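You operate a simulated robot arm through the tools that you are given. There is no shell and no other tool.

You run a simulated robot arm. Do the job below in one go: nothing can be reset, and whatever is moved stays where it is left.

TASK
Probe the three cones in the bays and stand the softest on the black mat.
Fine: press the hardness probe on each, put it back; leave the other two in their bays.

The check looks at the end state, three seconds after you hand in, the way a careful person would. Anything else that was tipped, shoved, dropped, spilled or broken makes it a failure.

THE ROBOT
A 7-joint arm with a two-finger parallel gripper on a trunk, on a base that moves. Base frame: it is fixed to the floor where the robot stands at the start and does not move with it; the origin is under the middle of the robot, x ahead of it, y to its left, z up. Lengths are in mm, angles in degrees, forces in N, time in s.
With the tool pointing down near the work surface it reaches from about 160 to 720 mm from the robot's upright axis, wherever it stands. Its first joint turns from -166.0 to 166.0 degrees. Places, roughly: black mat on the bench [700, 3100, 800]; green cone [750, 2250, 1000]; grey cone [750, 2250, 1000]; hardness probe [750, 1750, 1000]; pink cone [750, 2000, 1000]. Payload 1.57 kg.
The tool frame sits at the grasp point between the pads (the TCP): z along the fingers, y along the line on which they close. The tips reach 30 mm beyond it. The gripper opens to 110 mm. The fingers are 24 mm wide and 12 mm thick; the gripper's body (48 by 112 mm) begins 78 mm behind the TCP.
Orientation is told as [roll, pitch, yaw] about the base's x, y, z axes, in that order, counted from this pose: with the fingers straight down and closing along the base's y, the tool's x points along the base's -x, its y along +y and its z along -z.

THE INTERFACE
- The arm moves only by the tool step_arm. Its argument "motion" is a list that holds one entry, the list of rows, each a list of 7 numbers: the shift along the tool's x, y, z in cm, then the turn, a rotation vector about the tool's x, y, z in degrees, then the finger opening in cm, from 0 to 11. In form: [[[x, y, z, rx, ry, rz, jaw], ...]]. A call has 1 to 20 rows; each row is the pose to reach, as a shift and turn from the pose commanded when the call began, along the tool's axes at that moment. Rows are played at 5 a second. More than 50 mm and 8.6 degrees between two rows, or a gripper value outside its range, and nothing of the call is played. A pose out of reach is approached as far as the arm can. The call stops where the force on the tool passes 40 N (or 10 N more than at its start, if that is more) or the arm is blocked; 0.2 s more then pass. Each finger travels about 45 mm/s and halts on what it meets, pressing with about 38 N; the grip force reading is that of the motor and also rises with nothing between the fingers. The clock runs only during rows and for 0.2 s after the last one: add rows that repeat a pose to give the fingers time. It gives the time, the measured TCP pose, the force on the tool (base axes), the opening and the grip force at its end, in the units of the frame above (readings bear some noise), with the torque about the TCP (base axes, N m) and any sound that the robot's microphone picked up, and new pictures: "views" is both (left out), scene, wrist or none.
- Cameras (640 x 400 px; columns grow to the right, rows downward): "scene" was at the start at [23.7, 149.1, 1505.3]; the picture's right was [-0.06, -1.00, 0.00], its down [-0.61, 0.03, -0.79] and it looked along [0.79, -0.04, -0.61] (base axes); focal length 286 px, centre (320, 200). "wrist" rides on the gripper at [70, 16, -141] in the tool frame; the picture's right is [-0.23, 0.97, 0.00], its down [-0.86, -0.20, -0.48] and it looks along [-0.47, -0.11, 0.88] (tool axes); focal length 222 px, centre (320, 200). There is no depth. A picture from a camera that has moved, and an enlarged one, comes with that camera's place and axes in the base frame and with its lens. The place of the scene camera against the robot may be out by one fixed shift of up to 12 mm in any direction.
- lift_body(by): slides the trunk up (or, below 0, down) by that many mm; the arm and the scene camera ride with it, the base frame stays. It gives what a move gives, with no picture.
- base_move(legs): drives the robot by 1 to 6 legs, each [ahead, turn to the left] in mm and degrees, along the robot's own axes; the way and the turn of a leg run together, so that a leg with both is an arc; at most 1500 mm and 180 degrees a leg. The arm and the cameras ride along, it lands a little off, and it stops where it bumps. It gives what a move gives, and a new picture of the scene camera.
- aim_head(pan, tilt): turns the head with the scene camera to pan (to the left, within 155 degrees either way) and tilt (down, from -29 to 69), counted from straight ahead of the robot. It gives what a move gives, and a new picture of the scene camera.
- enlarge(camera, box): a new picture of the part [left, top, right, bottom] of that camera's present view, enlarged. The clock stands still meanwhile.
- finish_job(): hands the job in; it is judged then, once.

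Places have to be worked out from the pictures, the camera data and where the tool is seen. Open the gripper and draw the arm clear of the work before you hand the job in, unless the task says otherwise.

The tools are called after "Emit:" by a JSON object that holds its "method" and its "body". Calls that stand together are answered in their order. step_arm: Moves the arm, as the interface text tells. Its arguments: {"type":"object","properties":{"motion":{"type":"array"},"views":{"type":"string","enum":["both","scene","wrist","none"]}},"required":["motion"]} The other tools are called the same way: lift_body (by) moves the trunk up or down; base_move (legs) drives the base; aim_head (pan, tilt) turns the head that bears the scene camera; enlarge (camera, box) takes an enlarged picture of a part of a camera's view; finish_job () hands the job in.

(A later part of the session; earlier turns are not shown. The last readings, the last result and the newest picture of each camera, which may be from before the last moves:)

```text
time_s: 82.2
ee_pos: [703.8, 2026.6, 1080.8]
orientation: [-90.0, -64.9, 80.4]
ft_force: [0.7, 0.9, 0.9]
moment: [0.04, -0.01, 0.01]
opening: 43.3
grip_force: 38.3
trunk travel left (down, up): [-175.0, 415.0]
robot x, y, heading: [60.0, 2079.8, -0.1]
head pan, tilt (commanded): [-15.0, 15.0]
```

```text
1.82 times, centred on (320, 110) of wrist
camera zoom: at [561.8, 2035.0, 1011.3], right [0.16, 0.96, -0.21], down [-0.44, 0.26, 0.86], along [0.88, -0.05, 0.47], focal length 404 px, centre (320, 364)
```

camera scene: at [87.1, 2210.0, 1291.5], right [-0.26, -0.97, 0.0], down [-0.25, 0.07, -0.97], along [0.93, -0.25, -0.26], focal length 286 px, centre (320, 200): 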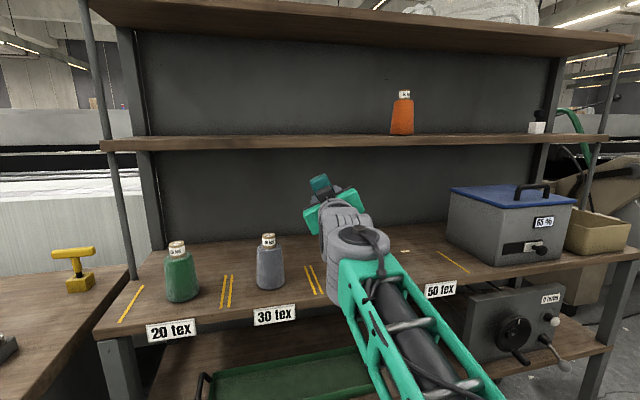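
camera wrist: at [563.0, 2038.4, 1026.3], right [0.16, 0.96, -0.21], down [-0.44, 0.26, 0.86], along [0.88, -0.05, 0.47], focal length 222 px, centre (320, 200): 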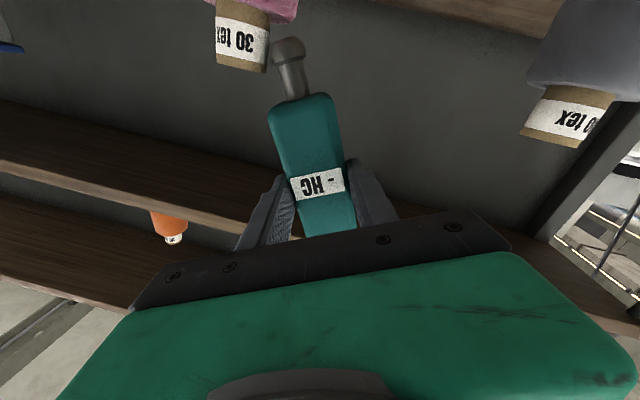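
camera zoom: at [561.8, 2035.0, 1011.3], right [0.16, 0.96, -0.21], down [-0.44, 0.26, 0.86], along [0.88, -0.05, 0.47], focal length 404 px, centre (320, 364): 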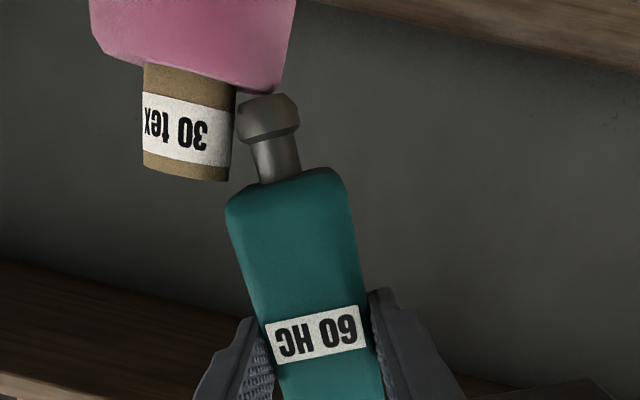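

A reading appears. I enlarge the display to read it properly.

Emit:
{"method": "enlarge", "body": {"camera": "wrist", "box": [280, 155, 360, 210]}}

```text
7.27 times, centred on (320, 182) of wrist
camera zoom: at [561.8, 2035.0, 1011.3], right [0.16, 0.96, -0.21], down [-0.44, 0.26, 0.86], along [0.88, -0.05, 0.47], focal length 1615 px, centre (320, 327)
```

zoom: 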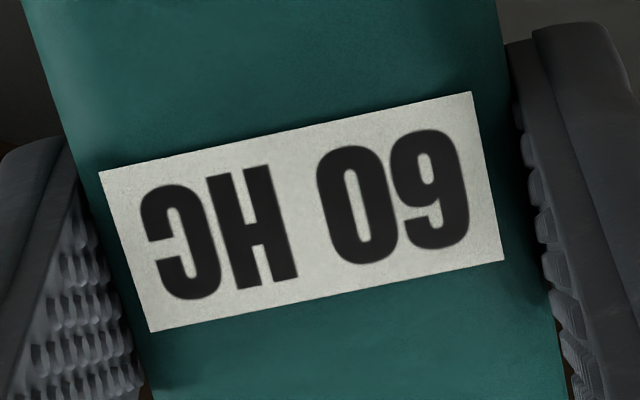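

It reads 60 HC (upside down). I press slightly more with a short dwell to see whether the value is stable.

Emit:
{"method": "step_arm", "body": {"motion": [[[0.15, 0, 0, 0, 0, 0, 2], [0.15, 0, 0, 0, 0, 0, 2], [0.15, 0, 0, 0, 0, 0, 2]]], "views": "none"}}

Emit:
{"method": "enlarge", "body": {"camera": "wrist", "box": [160, 0, 480, 220]}}

```text
time_s: 83.0
ee_pos: [703.6, 2027.0, 1079.5]
orientation: [-90.1, -65.0, 80.6]
ft_force: [0.8, 1.4, 1.2]
moment: [-0.02, -0.01, 0.01]
opening: 43.4
grip_force: 37.7
trunk travel left (down, up): [-175.0, 415.0]
robot x, y, heading: [59.0, 2081.5, 0.1]
head pan, tilt (commanded): [-15.0, 15.0]
```

```text
1.82 times, centred on (320, 110) of wrist
camera zoom: at [562.0, 2034.5, 1009.9], right [0.16, 0.96, -0.21], down [-0.44, 0.26, 0.86], along [0.88, -0.05, 0.47], focal length 404 px, centre (320, 364)
```

zoom: 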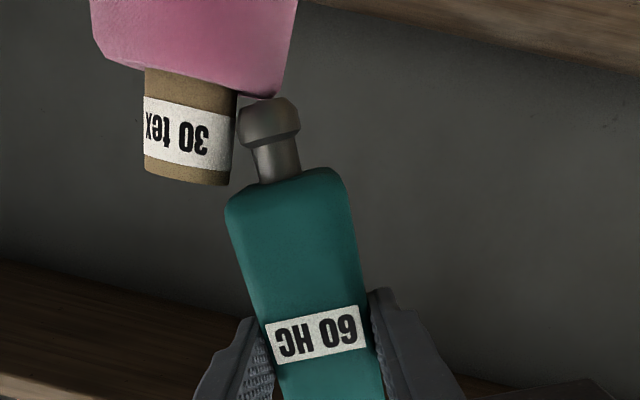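

Stable: the pink cone reads 60 HC. I retract along the axis and then lift well clear of the cap.

Emit:
{"method": "step_arm", "body": {"motion": [[[-0.9, 0, 0, 0, 0, 0, 2], [-2.1, -0.55, 0, 0, 0, 0, 2], [-3.33, -1.13, 0, 0, 0, 0, 2], [-5.6, -2.19, 0, 0, 0, 0, 2], [-5.6, -2.19, 0, 0, 0, 0, 2]]], "views": "wrist"}}

```text
time_s: 84.2
ee_pos: [704.3, 2029.5, 1139.5]
orientation: [-90.0, -65.1, 80.5]
ft_force: [-0.6, 0.3, -0.8]
moment: [0.0, 0.05, -0.02]
opening: 43.3
grip_force: 38.0
trunk travel left (down, up): [-175.0, 415.0]
robot x, y, heading: [59.3, 2077.3, 0.2]
head pan, tilt (commanded): [-15.0, 15.0]
camera wrist: at [562.2, 2038.6, 1069.7], right [0.16, 0.96, -0.21], down [-0.44, 0.26, 0.86], along [0.88, -0.05, 0.47], focal length 222 px, centre (320, 200)
```

wrist: 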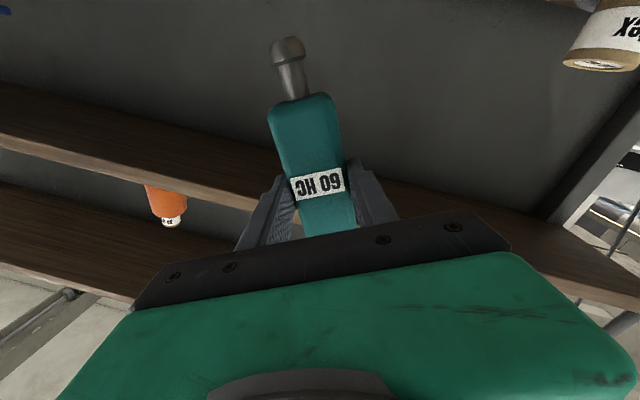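

The display holds the last value. I carry the probe over to the grey cone's left shoulder (staying high), turning the tool's heading along with the arm.

Emit:
{"method": "step_arm", "body": {"motion": [[[-1.67, 3.58, -0.57, -3.26, -1.52, 0, 2], [-3.34, 7.16, -1.14, -6.52, -3.04, 0, 2], [-5.01, 10.74, -1.72, -9.78, -4.56, 0, 2], [-6.68, 14.32, -2.29, -13.04, -6.08, 0, 2], [-8.35, 17.9, -2.86, -16.3, -7.6, 0, 2], [-8.35, 17.9, -2.86, -16.3, -7.6, 0, 2]]]}}

Emit:
{"method": "enlarge", "body": {"camera": "wrist", "box": [160, 0, 400, 150]}}

```text
time_s: 85.7
ee_pos: [706.7, 2230.7, 1140.3]
orientation: [-89.9, -65.0, 98.6]
ft_force: [0.7, 0.8, -1.7]
moment: [0.02, 0.02, 0.01]
opening: 43.4
grip_force: 38.3
trunk travel left (down, up): [-175.0, 415.0]
robot x, y, heading: [62.2, 2081.2, 0.1]
head pan, tilt (commanded): [-15.0, 15.0]
camera scene: at [87.1, 2210.1, 1291.5], right [-0.26, -0.97, 0.0], down [-0.25, 0.07, -0.97], along [0.93, -0.25, -0.26], focal length 286 px, centre (320, 200)
camera wrist: at [569.9, 2194.8, 1071.0], right [-0.14, 0.97, -0.21], down [-0.5, 0.11, 0.86], along [0.85, 0.23, 0.47], focal length 222 px, centre (320, 200)
```

scene: 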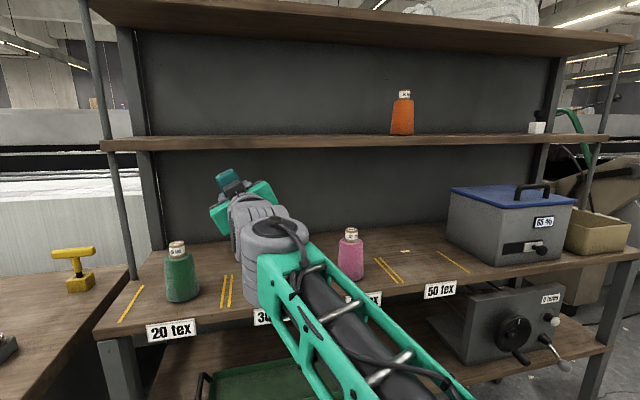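
wrist: 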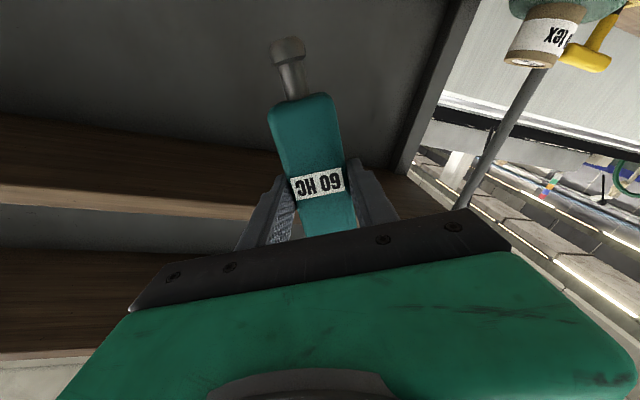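

```text
2.67 times, centred on (280, 75) of wrist
camera zoom: at [569.9, 2194.8, 1071.0], right [-0.14, 0.97, -0.21], down [-0.5, 0.11, 0.86], along [0.85, 0.23, 0.47], focal length 592 px, centre (427, 533)
```

zoom: 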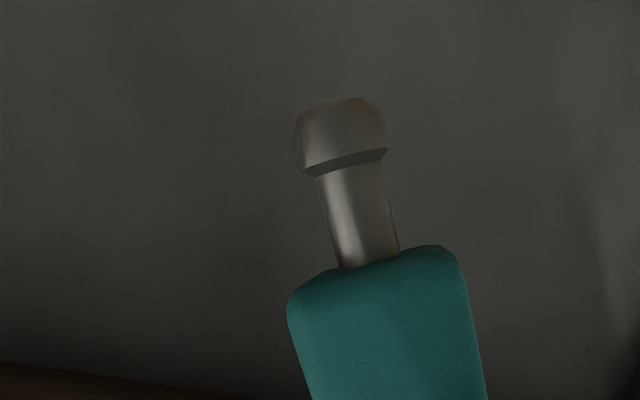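

The pink cone stands unmoved. I lower 20 mm to bring the grey cap into the wrist view.

Emit:
{"method": "step_arm", "body": {"motion": [[[0.9, 0.42, 0, 0, 0, 0, 2], [1.81, 0.85, 0, 0, 0, 0, 2], [1.81, 0.85, 0, 0, 0, 0, 2]]], "views": "wrist"}}

Emit:
{"method": "enlarge", "body": {"camera": "wrist", "box": [160, 0, 400, 150]}}

```text
time_s: 86.5
ee_pos: [707.5, 2230.2, 1120.0]
orientation: [-90.0, -65.0, 98.4]
ft_force: [0.2, -0.6, -2.2]
moment: [0.03, 0.02, -0.01]
opening: 43.3
grip_force: 38.2
trunk travel left (down, up): [-175.0, 415.0]
robot x, y, heading: [60.5, 2078.5, -0.0]
head pan, tilt (commanded): [-15.0, 15.0]
camera wrist: at [570.1, 2194.0, 1050.1], right [-0.14, 0.97, -0.21], down [-0.5, 0.11, 0.86], along [0.85, 0.23, 0.47], focal length 222 px, centre (320, 200)
```

wrist: 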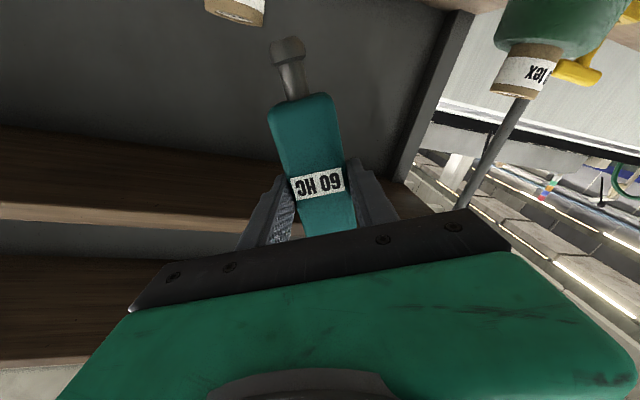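

```text
2.67 times, centred on (280, 75) of wrist
camera zoom: at [570.1, 2194.0, 1050.1], right [-0.14, 0.97, -0.21], down [-0.5, 0.11, 0.86], along [0.85, 0.23, 0.47], focal length 592 px, centre (427, 533)
```

zoom: 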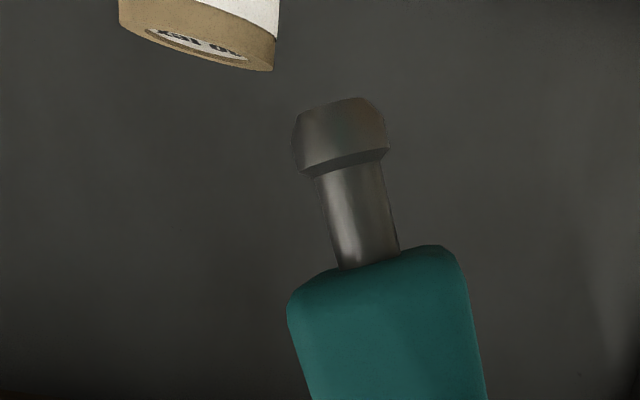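

Compared with the pink view, the grey cone is about 6 mm nearer and the nose about 3.5 mm too far left. I correct both and go straight down 25 mm.

Emit:
{"method": "step_arm", "body": {"motion": [[[0.106, -0.227, -0.695, 0, 0, 0, 2], [1.0, 0.19, -0.695, 0, 0, 0, 2], [1.9, 0.61, -0.695, 0, 0, 0, 2], [2.37, 0.83, -0.695, 0, 0, 0, 2], [2.37, 0.83, -0.695, 0, 0, 0, 2]]], "views": "none"}}

Emit:
{"method": "enlarge", "body": {"camera": "wrist", "box": [160, 0, 400, 150]}}

```text
time_s: 87.7
ee_pos: [701.8, 2225.4, 1093.4]
orientation: [-89.9, -65.0, 98.3]
ft_force: [-0.5, 0.0, -1.1]
moment: [0.01, 0.02, 0.02]
opening: 43.4
grip_force: 38.0
trunk travel left (down, up): [-175.0, 415.0]
robot x, y, heading: [60.5, 2075.5, 0.1]
head pan, tilt (commanded): [-15.0, 15.0]
```

```text
2.67 times, centred on (280, 75) of wrist
camera zoom: at [564.7, 2189.8, 1024.6], right [-0.14, 0.97, -0.21], down [-0.5, 0.11, 0.86], along [0.85, 0.23, 0.47], focal length 592 px, centre (427, 533)
```

zoom: 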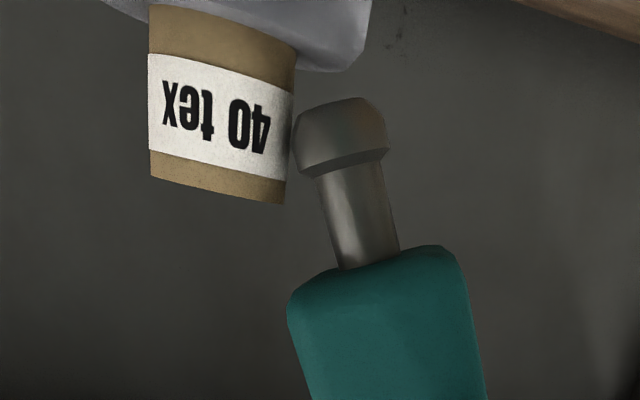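

Same picture as with pink at this stage. I go down the remaining few mm and then press along the axis.

Emit:
{"method": "step_arm", "body": {"motion": [[[0.25, 0.12, 0, 0, 0, 0, 2], [0.45, 0.21, 0, 0, 0, 0, 2], [0.65, 0.25, 0, 0, 0, 0, 2], [0.85, 0.26, 0, 0, 0, 0, 2], [1.0, 0.26, 0, 0, 0, 0, 2], [1.15, 0.26, 0, 0, 0, 0, 2], [1.15, 0.26, 0, 0, 0, 0, 2]]], "views": "none"}}

Emit:
{"method": "enlarge", "body": {"camera": "wrist", "box": [160, 0, 480, 220]}}

```text
time_s: 89.2
ee_pos: [702.6, 2223.4, 1083.0]
orientation: [-90.0, -65.0, 98.5]
ft_force: [-0.2, 0.4, 0.4]
moment: [0.02, 0.01, 0.01]
opening: 43.4
grip_force: 37.7
trunk travel left (down, up): [-175.0, 415.0]
robot x, y, heading: [58.6, 2076.9, 0.1]
head pan, tilt (commanded): [-15.0, 15.0]
```

```text
1.82 times, centred on (320, 110) of wrist
camera zoom: at [564.7, 2187.5, 1013.4], right [-0.14, 0.97, -0.21], down [-0.5, 0.11, 0.86], along [0.85, 0.23, 0.47], focal length 404 px, centre (320, 364)
```

zoom: 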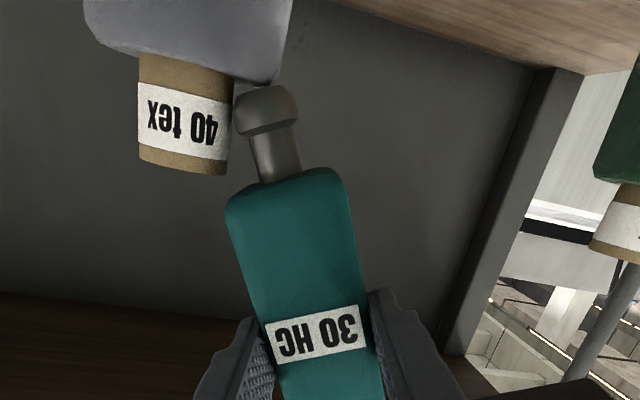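

A new reading appears. I press 2 mm more and enlarge the display.

Emit:
{"method": "step_arm", "body": {"motion": [[[0.1, 0, 0, 0, 0, 0, 2], [0.2, 0, 0, 0, 0, 0, 2], [0.2, 0, 0, 0, 0, 0, 2]]], "views": "none"}}

Emit:
{"method": "enlarge", "body": {"camera": "wrist", "box": [280, 155, 360, 210]}}

```text
time_s: 90.0
ee_pos: [703.0, 2222.5, 1081.2]
orientation: [-90.1, -65.1, 98.5]
ft_force: [-1.1, 0.4, 0.3]
moment: [0.0, 0.01, -0.01]
opening: 43.2
grip_force: 37.5
trunk travel left (down, up): [-175.0, 415.0]
robot x, y, heading: [60.7, 2080.8, 0.2]
head pan, tilt (commanded): [-15.0, 15.0]
```

```text
7.27 times, centred on (320, 182) of wrist
camera zoom: at [565.3, 2186.6, 1011.4], right [-0.14, 0.97, -0.21], down [-0.5, 0.11, 0.86], along [0.85, 0.23, 0.47], focal length 1615 px, centre (320, 327)
```

zoom: 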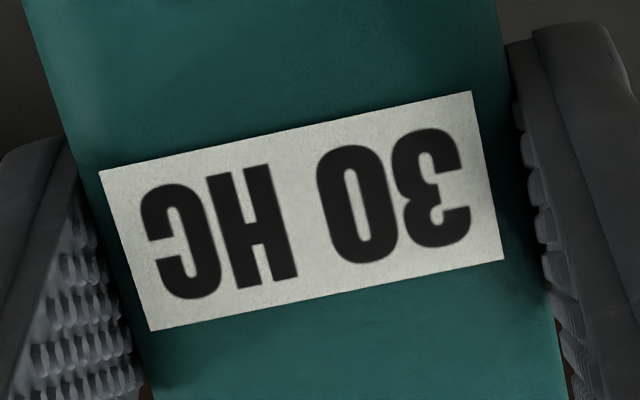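

Grey reads 30 HC. I retract along the axis and lift clear; then I'll turn the base towards the green cone, keeping the arm posture.

Emit:
{"method": "step_arm", "body": {"motion": [[[-0.9, 0, 0, 0, 0, 0, 2], [-2.1, -0.55, 0, 0, 0, 0, 2], [-3.33, -1.13, 0, 0, 0, 0, 2], [-5.6, -2.19, 0, 0, 0, 0, 2], [-5.6, -2.19, 0, 0, 0, 0, 2]]], "views": "scene"}}

```text
time_s: 91.2
ee_pos: [702.4, 2224.7, 1141.5]
orientation: [-90.1, -65.0, 98.4]
ft_force: [0.6, 0.6, -2.2]
moment: [-0.02, 0.03, -0.01]
opening: 43.4
grip_force: 38.5
trunk travel left (down, up): [-175.0, 415.0]
robot x, y, heading: [59.1, 2081.1, -0.1]
head pan, tilt (commanded): [-15.0, 15.0]
camera scene: at [87.1, 2210.1, 1291.5], right [-0.26, -0.97, 0.0], down [-0.25, 0.07, -0.97], along [0.93, -0.25, -0.26], focal length 286 px, centre (320, 200)
```

scene: 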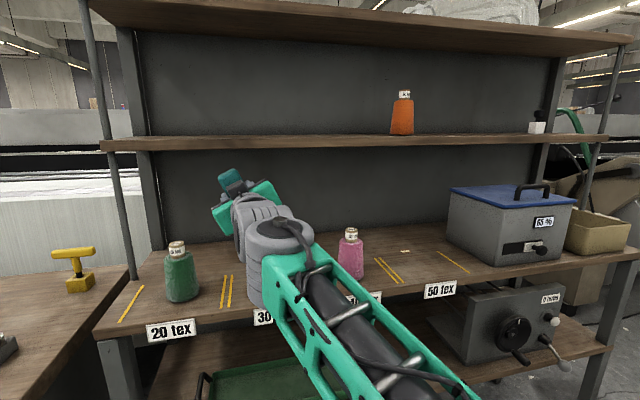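

I turn the base about 17.5° left while rolling 54 mm ahead, carrying the raised probe over towards the green cone's left shoulder.

Emit:
{"method": "base_move", "body": {"legs": [[54, 17.5]]}}

Emit:
{"method": "step_arm", "body": {"motion": [[[0, 0, 0, 0, 0, 0, 2]]], "views": "wrist"}}

```text
time_s: 92.6
ee_pos: [679.5, 2422.0, 1140.2]
orientation: [-90.0, -65.0, 116.1]
ft_force: [0.7, -0.1, -0.7]
moment: [-0.04, 0.01, -0.02]
opening: 43.5
grip_force: 38.1
trunk travel left (down, up): [-175.0, 415.0]
robot x, y, heading: [113.8, 2091.2, 17.6]
head pan, tilt (commanded): [-15.0, 15.0]
camera scene: at [99.4, 2221.3, 1291.5], right [0.05, -1.0, 0.0], down [-0.26, -0.01, -0.97], along [0.96, 0.05, -0.26], focal length 286 px, centre (320, 200)
```

scene: 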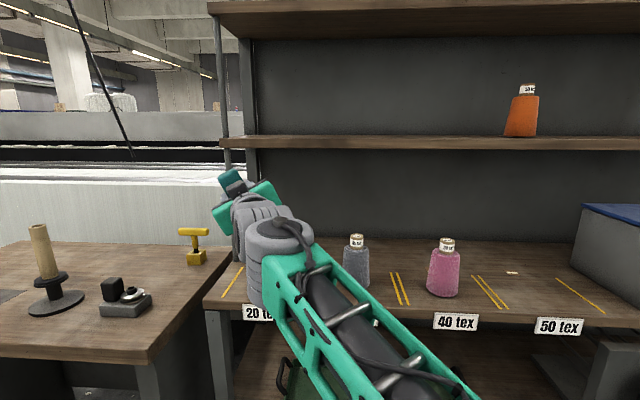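

```text
time_s: 93.0
ee_pos: [681.0, 2422.8, 1140.4]
orientation: [-89.8, -65.0, 116.0]
ft_force: [0.4, 0.3, -2.0]
moment: [-0.02, 0.0, -0.01]
opening: 43.0
grip_force: 38.1
trunk travel left (down, up): [-175.0, 415.0]
robot x, y, heading: [112.5, 2088.3, 18.0]
head pan, tilt (commanded): [-15.0, 15.0]
camera wrist: at [560.3, 2346.2, 1071.4], right [-0.43, 0.88, -0.21], down [-0.51, -0.05, 0.86], along [0.75, 0.47, 0.47], focal length 222 px, centre (320, 200)
```

wrist: 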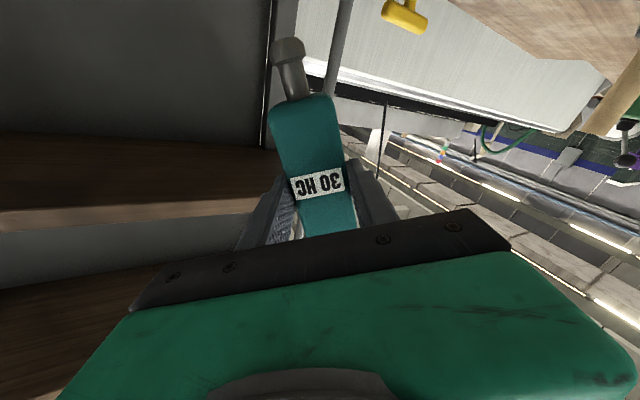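

Well placed: TCP at (680, 2422). I lower 20 mm to bring the green cap into view.

Emit:
{"method": "step_arm", "body": {"motion": [[[0.9, 0.42, 0, 0, 0, 0, 2], [1.81, 0.85, 0, 0, 0, 0, 2], [1.81, 0.85, 0, 0, 0, 0, 2]]], "views": "wrist"}}

Emit:
{"method": "enlarge", "body": {"camera": "wrist", "box": [160, 0, 400, 150]}}

```text
time_s: 93.8
ee_pos: [680.5, 2423.1, 1121.9]
orientation: [-90.0, -65.0, 116.1]
ft_force: [0.4, -0.3, -2.2]
moment: [-0.02, 0.02, 0.0]
opening: 43.7
grip_force: 38.2
trunk travel left (down, up): [-175.0, 415.0]
robot x, y, heading: [109.7, 2088.7, 18.2]
head pan, tilt (commanded): [-15.0, 15.0]
camera wrist: at [560.3, 2346.6, 1051.9], right [-0.43, 0.88, -0.21], down [-0.51, -0.05, 0.86], along [0.75, 0.47, 0.47], focal length 222 px, centre (320, 200)
```

wrist: 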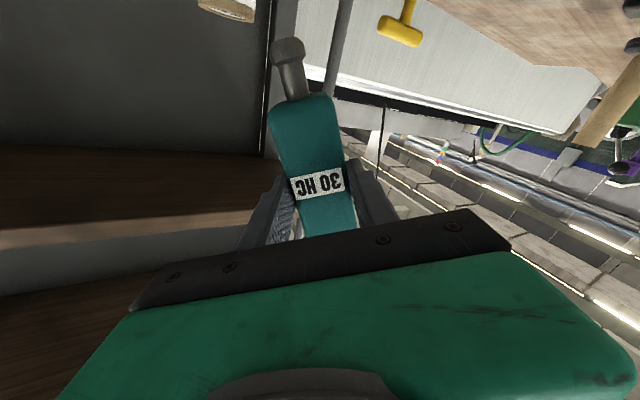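

```text
2.67 times, centred on (280, 75) of wrist
camera zoom: at [560.3, 2346.6, 1051.9], right [-0.43, 0.88, -0.21], down [-0.51, -0.05, 0.86], along [0.75, 0.47, 0.47], focal length 592 px, centre (427, 533)
```

zoom: 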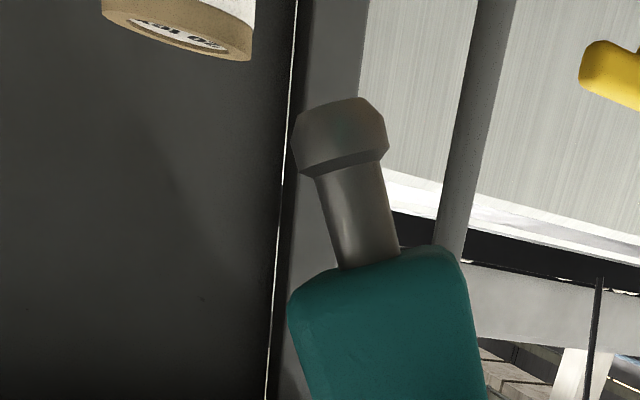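

By comparison the nose is about 9.5 mm too far out from the green cap. I correct that and go straight down 26 mm.

Emit:
{"method": "step_arm", "body": {"motion": [[[0.4, -0.86, 0, 0, 0, 0, 2], [1.3, -0.44, 0, 0, 0, 0, 2], [2.2, -0.02, 0, 0, 0, 0, 2], [2.76, 0.24, 0, 0, 0, 0, 2], [2.76, 0.24, 0, 0, 0, 0, 2]]], "views": "none"}}

Emit:
{"method": "enlarge", "body": {"camera": "wrist", "box": [160, 0, 400, 150]}}

```text
time_s: 95.0
ee_pos: [683.9, 2414.0, 1096.3]
orientation: [-90.0, -65.0, 116.1]
ft_force: [-0.4, 0.4, -1.2]
moment: [0.02, 0.03, 0.01]
opening: 43.3
grip_force: 37.6
trunk travel left (down, up): [-175.0, 415.0]
robot x, y, heading: [112.8, 2089.0, 17.6]
head pan, tilt (commanded): [-15.0, 15.0]
```

```text
2.67 times, centred on (280, 75) of wrist
camera zoom: at [564.2, 2338.2, 1025.7], right [-0.43, 0.88, -0.21], down [-0.51, -0.05, 0.86], along [0.75, 0.47, 0.47], focal length 592 px, centre (427, 533)
```

zoom: 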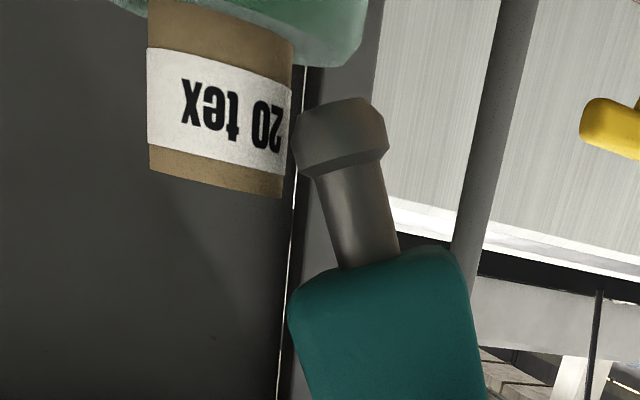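

Same relation as before. I go down the last few mm and press along the axis.

Emit:
{"method": "step_arm", "body": {"motion": [[[0.27, 0.13, 0, 0, 0, 0, 2], [0.54, 0.25, 0, 0, 0, 0, 2], [0.75, 0.29, 0, 0, 0, 0, 2], [0.95, 0.3, 0, 0, 0, 0, 2], [1.15, 0.3, 0, 0, 0, 0, 2], [1.3, 0.3, 0, 0, 0, 0, 2], [1.3, 0.3, 0, 0, 0, 0, 2]]], "views": "none"}}

Emit:
{"method": "enlarge", "body": {"camera": "wrist", "box": [160, 0, 480, 220]}}

```text
time_s: 96.6
ee_pos: [686.3, 2412.2, 1082.9]
orientation: [-90.1, -65.0, 116.1]
ft_force: [0.0, 0.9, -0.6]
moment: [-0.01, 0.02, 0.0]
opening: 43.4
grip_force: 38.4
trunk travel left (down, up): [-175.0, 415.0]
robot x, y, heading: [109.7, 2089.8, 17.8]
head pan, tilt (commanded): [-15.0, 15.0]
```

```text
1.82 times, centred on (320, 110) of wrist
camera zoom: at [565.9, 2335.4, 1012.7], right [-0.43, 0.88, -0.21], down [-0.51, -0.05, 0.86], along [0.74, 0.47, 0.47], focal length 404 px, centre (320, 364)
```

zoom: 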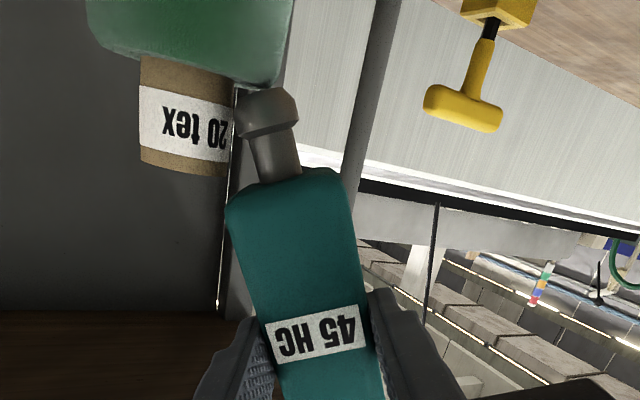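

Green reads about 45. I press 1.5 mm more and enlarge to confirm.

Emit:
{"method": "step_arm", "body": {"motion": [[[0.15, 0, 0, 0, 0, 0, 2], [0.15, 0, 0, 0, 0, 0, 2], [0.15, 0, 0, 0, 0, 0, 2]]], "views": "none"}}

Emit:
{"method": "enlarge", "body": {"camera": "wrist", "box": [280, 155, 360, 210]}}

```text
time_s: 97.4
ee_pos: [687.4, 2411.0, 1080.8]
orientation: [-90.0, -65.1, 116.1]
ft_force: [-0.5, 1.5, -0.7]
moment: [0.02, 0.0, -0.03]
opening: 43.2
grip_force: 38.2
trunk travel left (down, up): [-175.0, 415.0]
robot x, y, heading: [115.2, 2091.4, 17.7]
head pan, tilt (commanded): [-15.0, 15.0]
```

```text
7.27 times, centred on (320, 182) of wrist
camera zoom: at [566.2, 2334.8, 1011.6], right [-0.43, 0.88, -0.21], down [-0.51, -0.05, 0.86], along [0.75, 0.47, 0.47], focal length 1615 px, centre (320, 327)
```

zoom: 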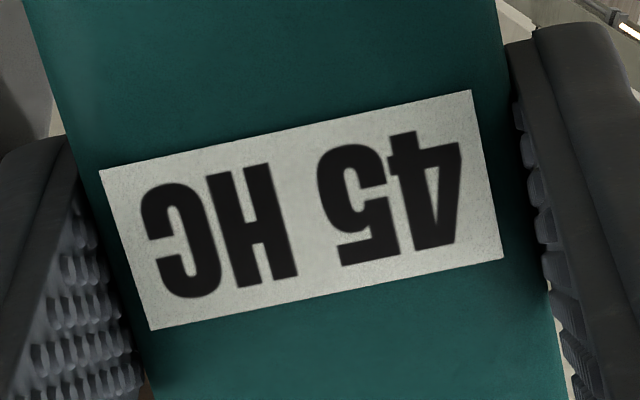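

Readings: pink 60, grey 30, green 45, so grey is the softest. I retract along the axis and lift clear before returning the probe.

Emit:
{"method": "step_arm", "body": {"motion": [[[-0.9, 0, 0, 0, 0, 0, 2], [-2.1, -0.55, 0, 0, 0, 0, 2], [-3.33, -1.13, 0, 0, 0, 0, 2], [-5.6, -2.19, 0, 0, 0, 0, 2], [-5.6, -2.19, 0, 0, 0, 0, 2]]], "views": "wrist"}}

```text
time_s: 98.6
ee_pos: [683.2, 2414.2, 1142.3]
orientation: [-89.8, -65.0, 116.2]
ft_force: [-0.1, -0.5, -1.5]
moment: [0.0, 0.06, -0.03]
opening: 43.4
grip_force: 38.1
trunk travel left (down, up): [-175.0, 415.0]
robot x, y, heading: [115.5, 2082.5, 17.7]
head pan, tilt (commanded): [-15.0, 15.0]
camera wrist: at [563.6, 2337.8, 1071.8], right [-0.43, 0.88, -0.21], down [-0.51, -0.05, 0.86], along [0.75, 0.47, 0.47], focal length 222 px, centre (320, 200)
```

wrist: 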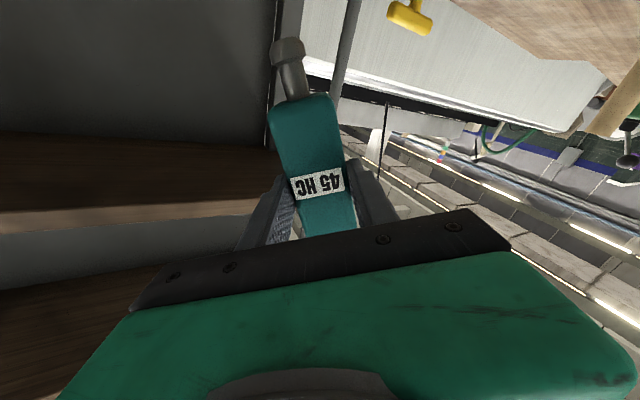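

Clear of the green cone. I back the base out along the reverse arc to heading 0 and a further 50 mm away from the rack.

Emit:
{"method": "base_move", "body": {"legs": [[-54, -17.7], [-50, 0]]}}

Emit:
{"method": "lift_body", "body": {"by": 250}}

```text
time_s: 100.6
ee_pos: [655.3, 2215.0, 1140.0]
orientation: [-90.0, -65.0, 98.4]
ft_force: [-0.4, 0.0, -3.2]
moment: [0.0, 0.06, -0.02]
opening: 43.2
grip_force: 37.7
trunk travel left (down, up): [-175.0, 415.0]
robot x, y, heading: [12.2, 2082.6, 0.2]
head pan, tilt (commanded): [-15.0, 15.0]
camera scene: at [38.8, 2210.0, 1291.5], right [-0.26, -0.97, 0.0], down [-0.25, 0.07, -0.97], along [0.93, -0.25, -0.26], focal length 286 px, centre (320, 200)
```

scene: 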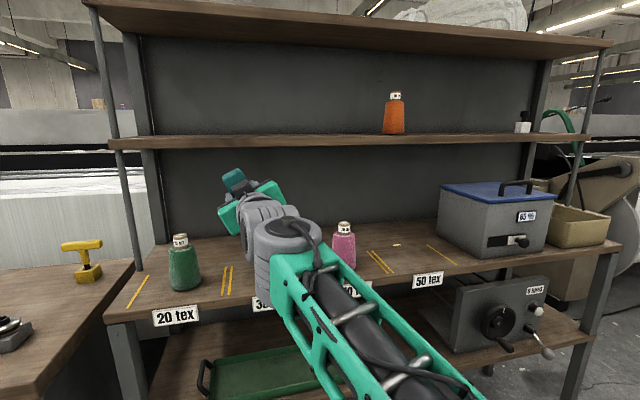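

```text
time_s: 103.1
ee_pos: [654.5, 2214.0, 1390.8]
orientation: [-90.0, -65.0, 98.2]
ft_force: [0.2, -0.3, -2.3]
moment: [0.02, 0.03, 0.06]
opening: 43.4
grip_force: 37.7
trunk travel left (down, up): [-425.0, 165.0]
robot x, y, heading: [10.8, 2082.3, 0.1]
head pan, tilt (commanded): [-15.0, 15.0]
```

At z≈1390 and clear of everything, I first undo the 25° spin.

Emit:
{"method": "step_arm", "body": {"motion": [[[0, 0, 0, 0, 0, 8.3, 2], [0, 0, 0, 0, 0, 16.6, 2], [0, 0, 0, 0, 0, 25, 2], [0, 0, 0, 0, 0, 25, 2]]], "views": "none"}}

```text
time_s: 104.1
ee_pos: [653.8, 2216.2, 1391.2]
orientation: [88.2, -90.0, -79.9]
ft_force: [-0.2, -0.2, -1.7]
moment: [-0.03, 0.03, -0.02]
opening: 43.4
grip_force: 38.1
trunk travel left (down, up): [-425.0, 165.0]
robot x, y, heading: [7.9, 2082.7, -0.1]
head pan, tilt (commanded): [-15.0, 15.0]
```

Now I swing the tool back from level to top-down along an arc about the wrist, in free space in front of the rack; the first half goes first.

Emit:
{"method": "step_arm", "body": {"motion": [[[3.37, 0, 0.41, 0, 8.2, 0, 2], [6.67, 0, 0.33, 0, 16.4, 0, 2], [9.84, 0, -0.18, 0, 24.6, 0, 2], [12.82, 0, -1.12, 0, 32.8, 0, 2], [15.54, 0, -2.46, 0, 41, 0, 2], [17.96, 0, -4.15, 0, 49.2, 0, 2]]], "views": "scene"}}

```text
time_s: 105.5
ee_pos: [610.7, 2208.6, 1209.7]
orientation: [0.0, -40.7, 8.3]
ft_force: [-0.3, 0.0, -2.2]
moment: [-0.02, 0.03, 0.0]
opening: 43.3
grip_force: 38.5
trunk travel left (down, up): [-425.0, 165.0]
robot x, y, heading: [9.3, 2080.3, -0.2]
head pan, tilt (commanded): [-15.0, 15.0]
camera scene: at [38.7, 2210.1, 1541.5], right [-0.26, -0.97, 0.0], down [-0.25, 0.07, -0.97], along [0.93, -0.25, -0.26], focal length 286 px, centre (320, 200)
```

scene: 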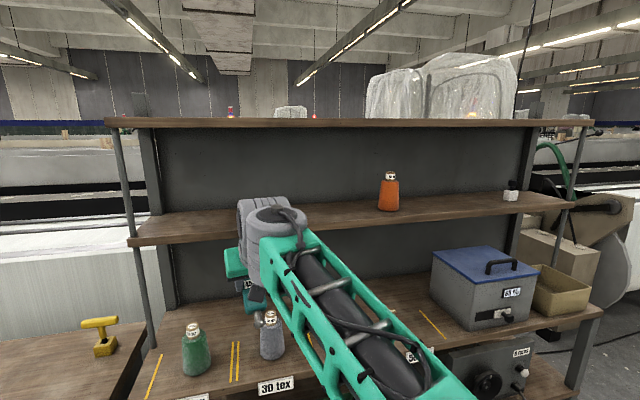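

The swing works smoothly. I finish the second half to top-down.

Emit:
{"method": "step_arm", "body": {"motion": [[[2.87, 0, 0.25, 0, 8.2, 0, 2], [5.65, 0, 0.04, 0, 16.4, 0, 2], [8.3, 0, -0.63, 0, 24.6, 0, 2], [10.77, 0, -1.73, 0, 32.8, 0, 2], [12.92, 0, -3.17, 0, 40.8, 0, 2], [12.92, 0, -3.17, 0, 40.8, 0, 2]]], "views": "wrist"}}

```text
time_s: 106.9
ee_pos: [493.6, 2193.2, 1150.2]
orientation: [0.0, 0.1, 8.3]
ft_force: [-0.6, -0.8, -1.5]
moment: [0.02, -0.03, 0.01]
opening: 43.5
grip_force: 37.7
trunk travel left (down, up): [-425.0, 165.0]
robot x, y, heading: [15.7, 2081.3, -0.3]
head pan, tilt (commanded): [-15.0, 15.0]
camera wrist: at [423.9, 2197.9, 1292.3], right [0.08, 1.0, 0.0], down [0.88, -0.07, 0.48], along [0.48, -0.04, -0.88], focal length 222 px, centre (320, 200)
```

wrist: 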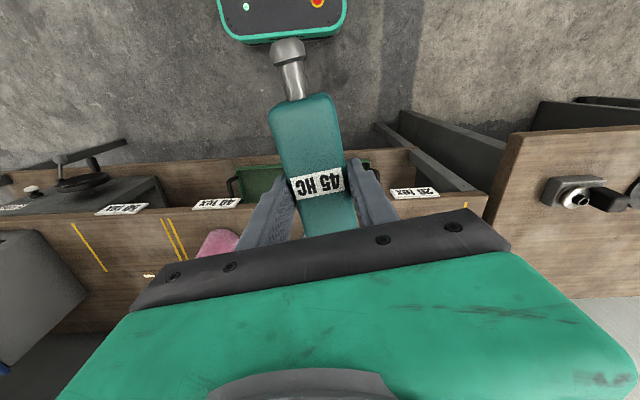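

Top-down again with the probe held. I drive the base forward to where I picked up the probe (x≈190).

Emit:
{"method": "base_move", "body": {"legs": [[178, 0]]}}

```text
time_s: 108.4
ee_pos: [672.3, 2194.1, 1149.7]
orientation: [0.0, 0.0, 8.5]
ft_force: [0.1, 0.1, -2.3]
moment: [0.03, 0.01, -0.02]
opening: 43.2
grip_force: 38.2
trunk travel left (down, up): [-425.0, 165.0]
robot x, y, heading: [185.5, 2079.9, 0.1]
head pan, tilt (commanded): [-15.0, 15.0]
camera scene: at [215.8, 2210.2, 1541.5], right [-0.26, -0.97, 0.0], down [-0.25, 0.07, -0.97], along [0.93, -0.25, -0.26], focal length 286 px, centre (320, 200)
```

scene: 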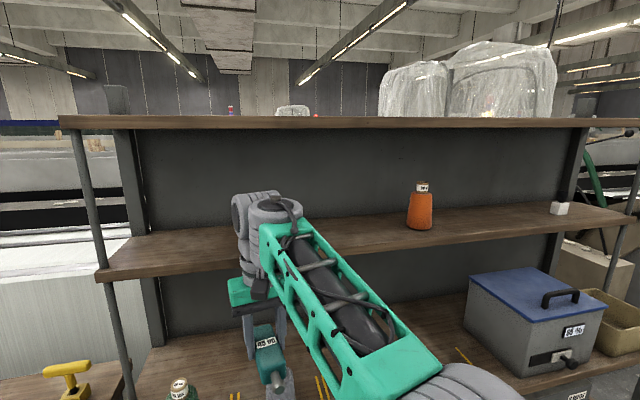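

Now I carry the probe to above its bay, turning back to the pick-up yaw, staying high over the cones.

Emit:
{"method": "step_arm", "body": {"motion": [[[0.53, -4.05, 0, 0, 0, 1.1, 2], [1.07, -8.1, 0, 0, 0, 2.3, 2], [1.6, -12.2, 0, 0, 0, 3.4, 2], [2.13, -16.2, 0, 0, 0, 4.5, 2], [2.67, -20.3, 0, 0, 0, 5.6, 2], [3.2, -24.3, 0, 0, 0, 6.8, 2], [3.74, -28.4, 0, 0, 0, 7.9, 2], [4.27, -32.4, 0, 0, 0, 9, 2], [4.8, -36.5, 0, 0, 0, 10.1, 2], [5.34, -40.5, 0, 0, 0, 11.3, 2], [5.87, -44.6, 0, 0, 0, 12.4, 2], [5.87, -44.6, 0, 0, 0, 12.4, 2]]]}}

```text
time_s: 111.0
ee_pos: [677.0, 1742.5, 1152.6]
orientation: [0.0, 0.1, -4.0]
ft_force: [0.7, 0.5, -1.5]
moment: [0.01, -0.01, 0.0]
opening: 43.4
grip_force: 38.2
trunk travel left (down, up): [-425.0, 165.0]
robot x, y, heading: [187.6, 2080.2, 0.2]
head pan, tilt (commanded): [-15.0, 15.0]
camera scene: at [215.5, 2209.5, 1541.6], right [-0.26, -0.97, 0.0], down [-0.25, 0.07, -0.97], along [0.93, -0.25, -0.26], focal length 286 px, centre (320, 200)
camera wrist: at [610.2, 1763.5, 1294.0], right [0.29, 0.96, 0.0], down [0.84, -0.26, 0.48], along [0.46, -0.14, -0.88], focal length 222 px, centre (320, 200)
```

scene: 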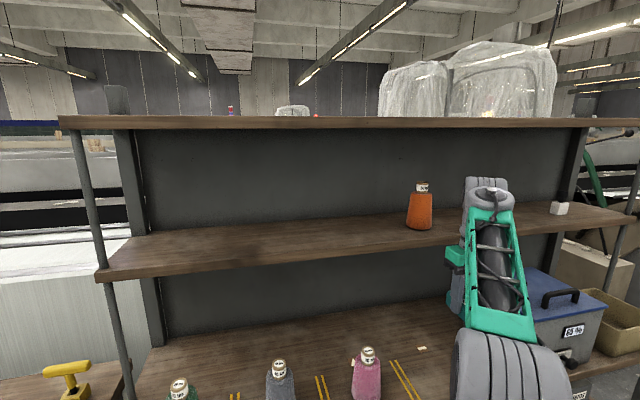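
wrist: 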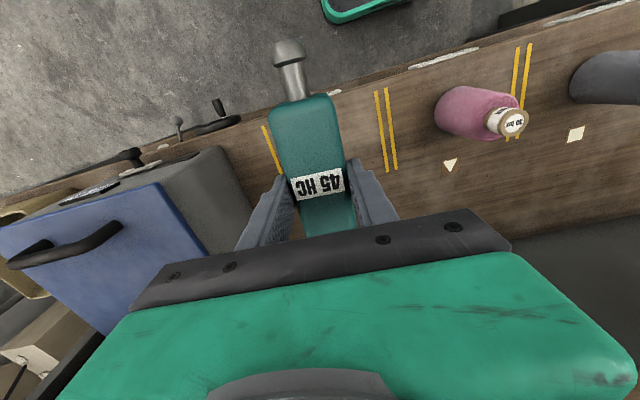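

Above the bay. I move in and down along the reverse of the pick-up path to just above the board.

Emit:
{"method": "step_arm", "body": {"motion": [[[-1.2, 0.06, 3, 0, 0, 0, 2], [-2.4, 0.12, 6, 0, 0, 0, 2], [-4, 0.2, 9.5, 0, 0, 0, 2], [-5.2, 0.26, 13, 0, 0, 0, 2], [-5.64, 0.28, 16.5, 0, 0, 0, 2], [-5.64, 0.28, 19, 0, 0, 0, 2], [-5.64, 0.28, 20.6, 0, 0, 0, 2], [-5.64, 0.28, 20.6, 0, 0, 0, 2]]]}}

```text
time_s: 112.8
ee_pos: [736.3, 1741.4, 944.4]
orientation: [-0.1, 0.0, -4.0]
ft_force: [0.0, -0.5, -1.7]
moment: [0.05, -0.04, 0.02]
opening: 43.3
grip_force: 38.1
trunk travel left (down, up): [-425.0, 165.0]
robot x, y, heading: [187.1, 2079.4, -0.1]
head pan, tilt (commanded): [-15.0, 15.0]
camera scene: at [215.6, 2209.8, 1541.5], right [-0.26, -0.97, 0.0], down [-0.25, 0.07, -0.97], along [0.93, -0.25, -0.26], focal length 286 px, centre (320, 200)
camera wrist: at [668.5, 1761.8, 1085.9], right [0.29, 0.96, 0.0], down [0.84, -0.26, 0.48], along [0.46, -0.14, -0.88], focal length 222 px, centre (320, 200)
```

scene: 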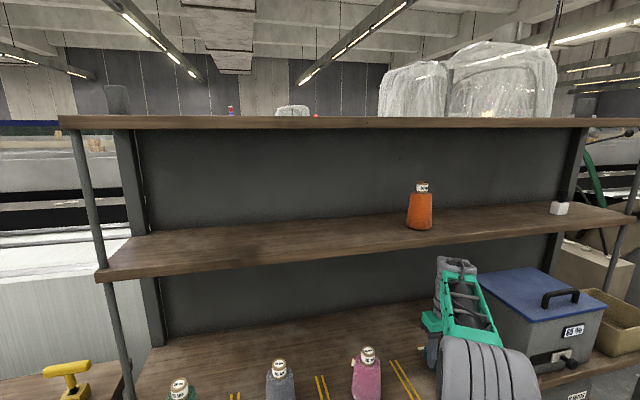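
wrist: 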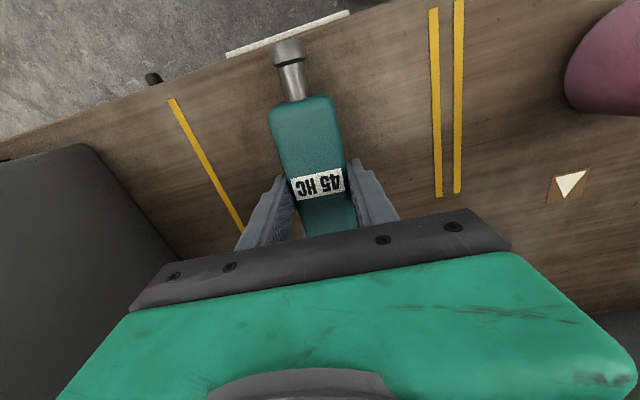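

About 5 mm above the board; the probe slipped ~3 mm back in the grip, so I shift 5 mm toward me to restore its spot, then lower in small steps.

Emit:
{"method": "step_arm", "body": {"motion": [[[0.3, 0, 0.1, 0, 0, 0, 2], [0.5, 0, 0.25, 0, 0, 0, 2], [0.5, 0, 0.4, 0, 0, 0, 2], [0.5, 0, 0.5, 0, 0, 0, 2], [0.5, 0, 0.55, 0, 0, 0, 2]]], "views": "wrist"}}

```text
time_s: 114.0
ee_pos: [730.1, 1741.2, 942.9]
orientation: [-0.1, -0.2, -4.0]
ft_force: [4.2, -3.6, 19.2]
moment: [0.11, -1.2, -0.14]
opening: 43.3
grip_force: 38.1
trunk travel left (down, up): [-425.0, 165.0]
robot x, y, heading: [187.3, 2080.4, 0.3]
head pan, tilt (commanded): [-15.0, 15.0]
camera wrist: at [662.2, 1763.1, 1083.7], right [0.3, 0.96, 0.0], down [0.84, -0.26, 0.48], along [0.46, -0.14, -0.87], focal length 222 px, centre (320, 200)
```

wrist: 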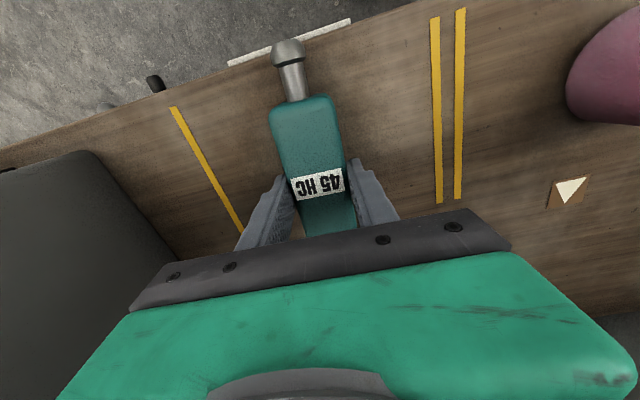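

The rear end touched first (torque -1.2 N m), so the probe tilted a few degrees in the grip with its nose up. I lift 3 mm, pitch -4.5° to level it, and lower again gently.

Emit:
{"method": "step_arm", "body": {"motion": [[[0, 0, -0.4, 0, 0, 0, 2], [0, 0, -0.5, 0, -2.5, 0, 2], [0, 0, -0.5, 0, -4.5, 0, 2], [0, 0, -0.5, 0, -4.5, 0, 2]]], "views": "none"}}

Emit:
{"method": "step_arm", "body": {"motion": [[[0, 0, 0.2, 0, 0, 0, 2], [0, 0, 0.35, 0, 0, 0, 2], [0, 0, 0.45, 0, 0, 0, 2]]], "views": "wrist"}}

```text
time_s: 115.0
ee_pos: [728.4, 1742.4, 943.8]
orientation: [-0.1, -4.5, -4.1]
ft_force: [-11.4, -6.5, 16.5]
moment: [-0.16, 1.54, 0.29]
opening: 43.2
grip_force: 37.9
trunk travel left (down, up): [-425.0, 165.0]
robot x, y, heading: [190.8, 2081.2, 0.2]
head pan, tilt (commanded): [-15.0, 15.0]
```

```text
time_s: 115.8
ee_pos: [730.5, 1743.1, 942.1]
orientation: [-0.2, -4.7, -4.0]
ft_force: [-4.7, -4.8, 19.5]
moment: [-0.12, 1.47, 0.37]
opening: 43.5
grip_force: 38.3
trunk travel left (down, up): [-425.0, 165.0]
robot x, y, heading: [188.5, 2082.0, 0.1]
head pan, tilt (commanded): [-15.0, 15.0]
camera wrist: at [650.6, 1764.6, 1077.5], right [0.29, 0.96, 0.02], down [0.8, -0.25, 0.55], along [0.53, -0.15, -0.84], focal length 222 px, centre (320, 200)
```

wrist: 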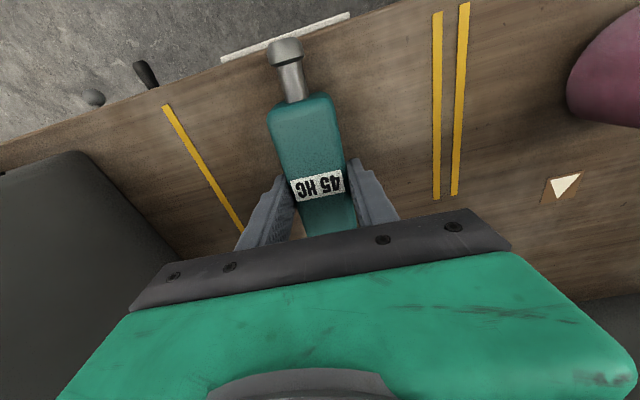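

Now the nose side touches first, so level is about halfway. I lift slightly, go back +2.3° and lower.

Emit:
{"method": "step_arm", "body": {"motion": [[[0, 0, -0.5, 0, 0, 0, 2], [0, 0, -0.7, 0, 2.3, 0, 2], [0, 0, -0.7, 0, 2.3, 0, 2]]], "views": "none"}}

Emit:
{"method": "step_arm", "body": {"motion": [[[0, 0, 0.1, 0, 0, 0, 2], [0, 0, 0.2, 0, 0, 0, 2], [0, 0, 0.3, 0, 0, 0, 2]]], "views": "none"}}

```text
time_s: 116.6
ee_pos: [730.5, 1744.8, 946.4]
orientation: [-0.1, -2.1, -4.1]
ft_force: [0.3, 0.7, -1.6]
moment: [-0.05, 0.03, -0.02]
opening: 43.4
grip_force: 38.6
trunk travel left (down, up): [-425.0, 165.0]
robot x, y, heading: [189.0, 2079.8, -0.1]
head pan, tilt (commanded): [-15.0, 15.0]
```

```text
time_s: 117.4
ee_pos: [729.1, 1741.6, 944.2]
orientation: [0.0, -2.2, -4.0]
ft_force: [0.0, 0.1, -1.6]
moment: [-0.03, -0.06, 0.0]
opening: 43.2
grip_force: 38.1
trunk travel left (down, up): [-425.0, 165.0]
robot x, y, heading: [185.9, 2077.8, -0.1]
head pan, tilt (commanded): [-15.0, 15.0]
```

Free of contact at 944. I lower in 1 mm steps to find the board.

Emit:
{"method": "step_arm", "body": {"motion": [[[0, 0, 0.1, 0, 0, 0, 2], [0, 0, 0.2, 0, 0, 0, 2], [0, 0, 0.2, 0, 0, 0, 2]]], "views": "none"}}

Emit:
{"method": "step_arm", "body": {"motion": [[[0, 0, 0.1, 0, 0, 0, 2], [0, 0, 0.15, 0, 0, 0, 2]]], "views": "wrist"}}

```text
time_s: 118.2
ee_pos: [729.9, 1741.6, 941.6]
orientation: [-0.1, -2.3, -4.0]
ft_force: [0.4, -2.3, 3.9]
moment: [0.04, -0.29, -0.08]
opening: 43.2
grip_force: 37.5
trunk travel left (down, up): [-425.0, 165.0]
robot x, y, heading: [187.4, 2079.3, 0.0]
head pan, tilt (commanded): [-15.0, 15.0]
```

```text
time_s: 118.8
ee_pos: [730.6, 1742.3, 943.6]
orientation: [-0.3, -2.4, -4.0]
ft_force: [1.0, -0.5, 12.6]
moment: [0.16, -0.73, 0.0]
opening: 43.5
grip_force: 38.0
trunk travel left (down, up): [-425.0, 165.0]
robot x, y, heading: [185.0, 2081.0, 0.2]
head pan, tilt (commanded): [-15.0, 15.0]
camera wrist: at [656.1, 1763.6, 1081.4], right [0.29, 0.96, 0.01], down [0.82, -0.26, 0.51], along [0.49, -0.15, -0.86], focal length 222 px, centre (320, 200)
```

wrist: 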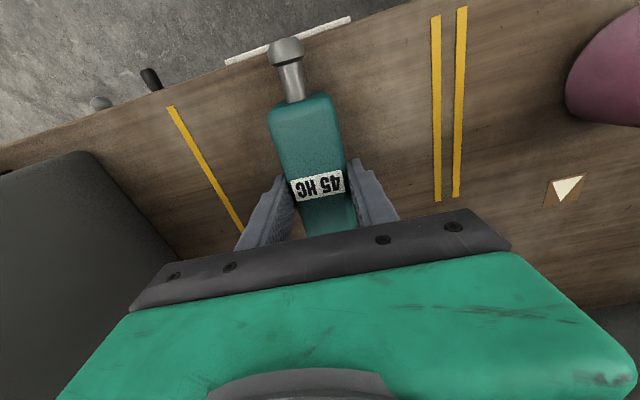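

The board is felt (about 14 N, nearly flat). I ease up 1 mm to relieve the pressure and open the fingers.

Emit:
{"method": "step_arm", "body": {"motion": [[[0, 0, -0.15, 0, 0, 0, 2], [0, 0, -0.15, 0, 0, 0, 4.6], [0, 0, -0.15, 0, 0, 0, 5.5], [0, 0, -0.15, 0, 0, 0, 7], [0, 0, -0.15, 0, 0, 0, 9], [0, 0, -0.15, 0, 0, 0, 9]]], "views": "wrist"}}

```text
time_s: 120.2
ee_pos: [731.1, 1741.8, 941.6]
orientation: [0.0, -2.1, -4.0]
ft_force: [-0.1, 0.7, -0.2]
moment: [0.06, -0.01, -0.02]
opening: 90.1
grip_force: 0.0
trunk travel left (down, up): [-425.0, 165.0]
robot x, y, heading: [190.9, 2080.6, 0.1]
head pan, tilt (commanded): [-15.0, 15.0]
camera wrist: at [656.2, 1763.0, 1080.7], right [0.29, 0.96, 0.01], down [0.82, -0.26, 0.51], along [0.49, -0.14, -0.86], focal length 222 px, centre (320, 200)
```

wrist: 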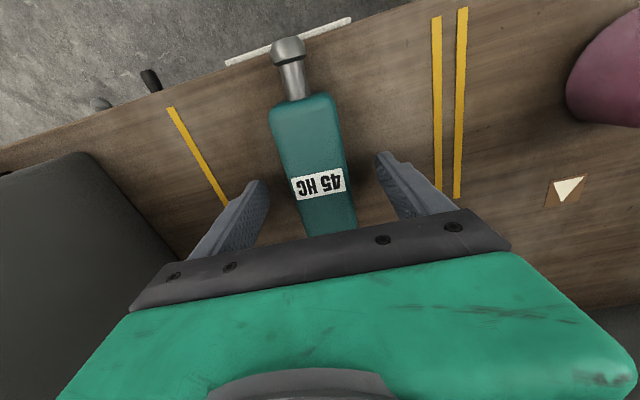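

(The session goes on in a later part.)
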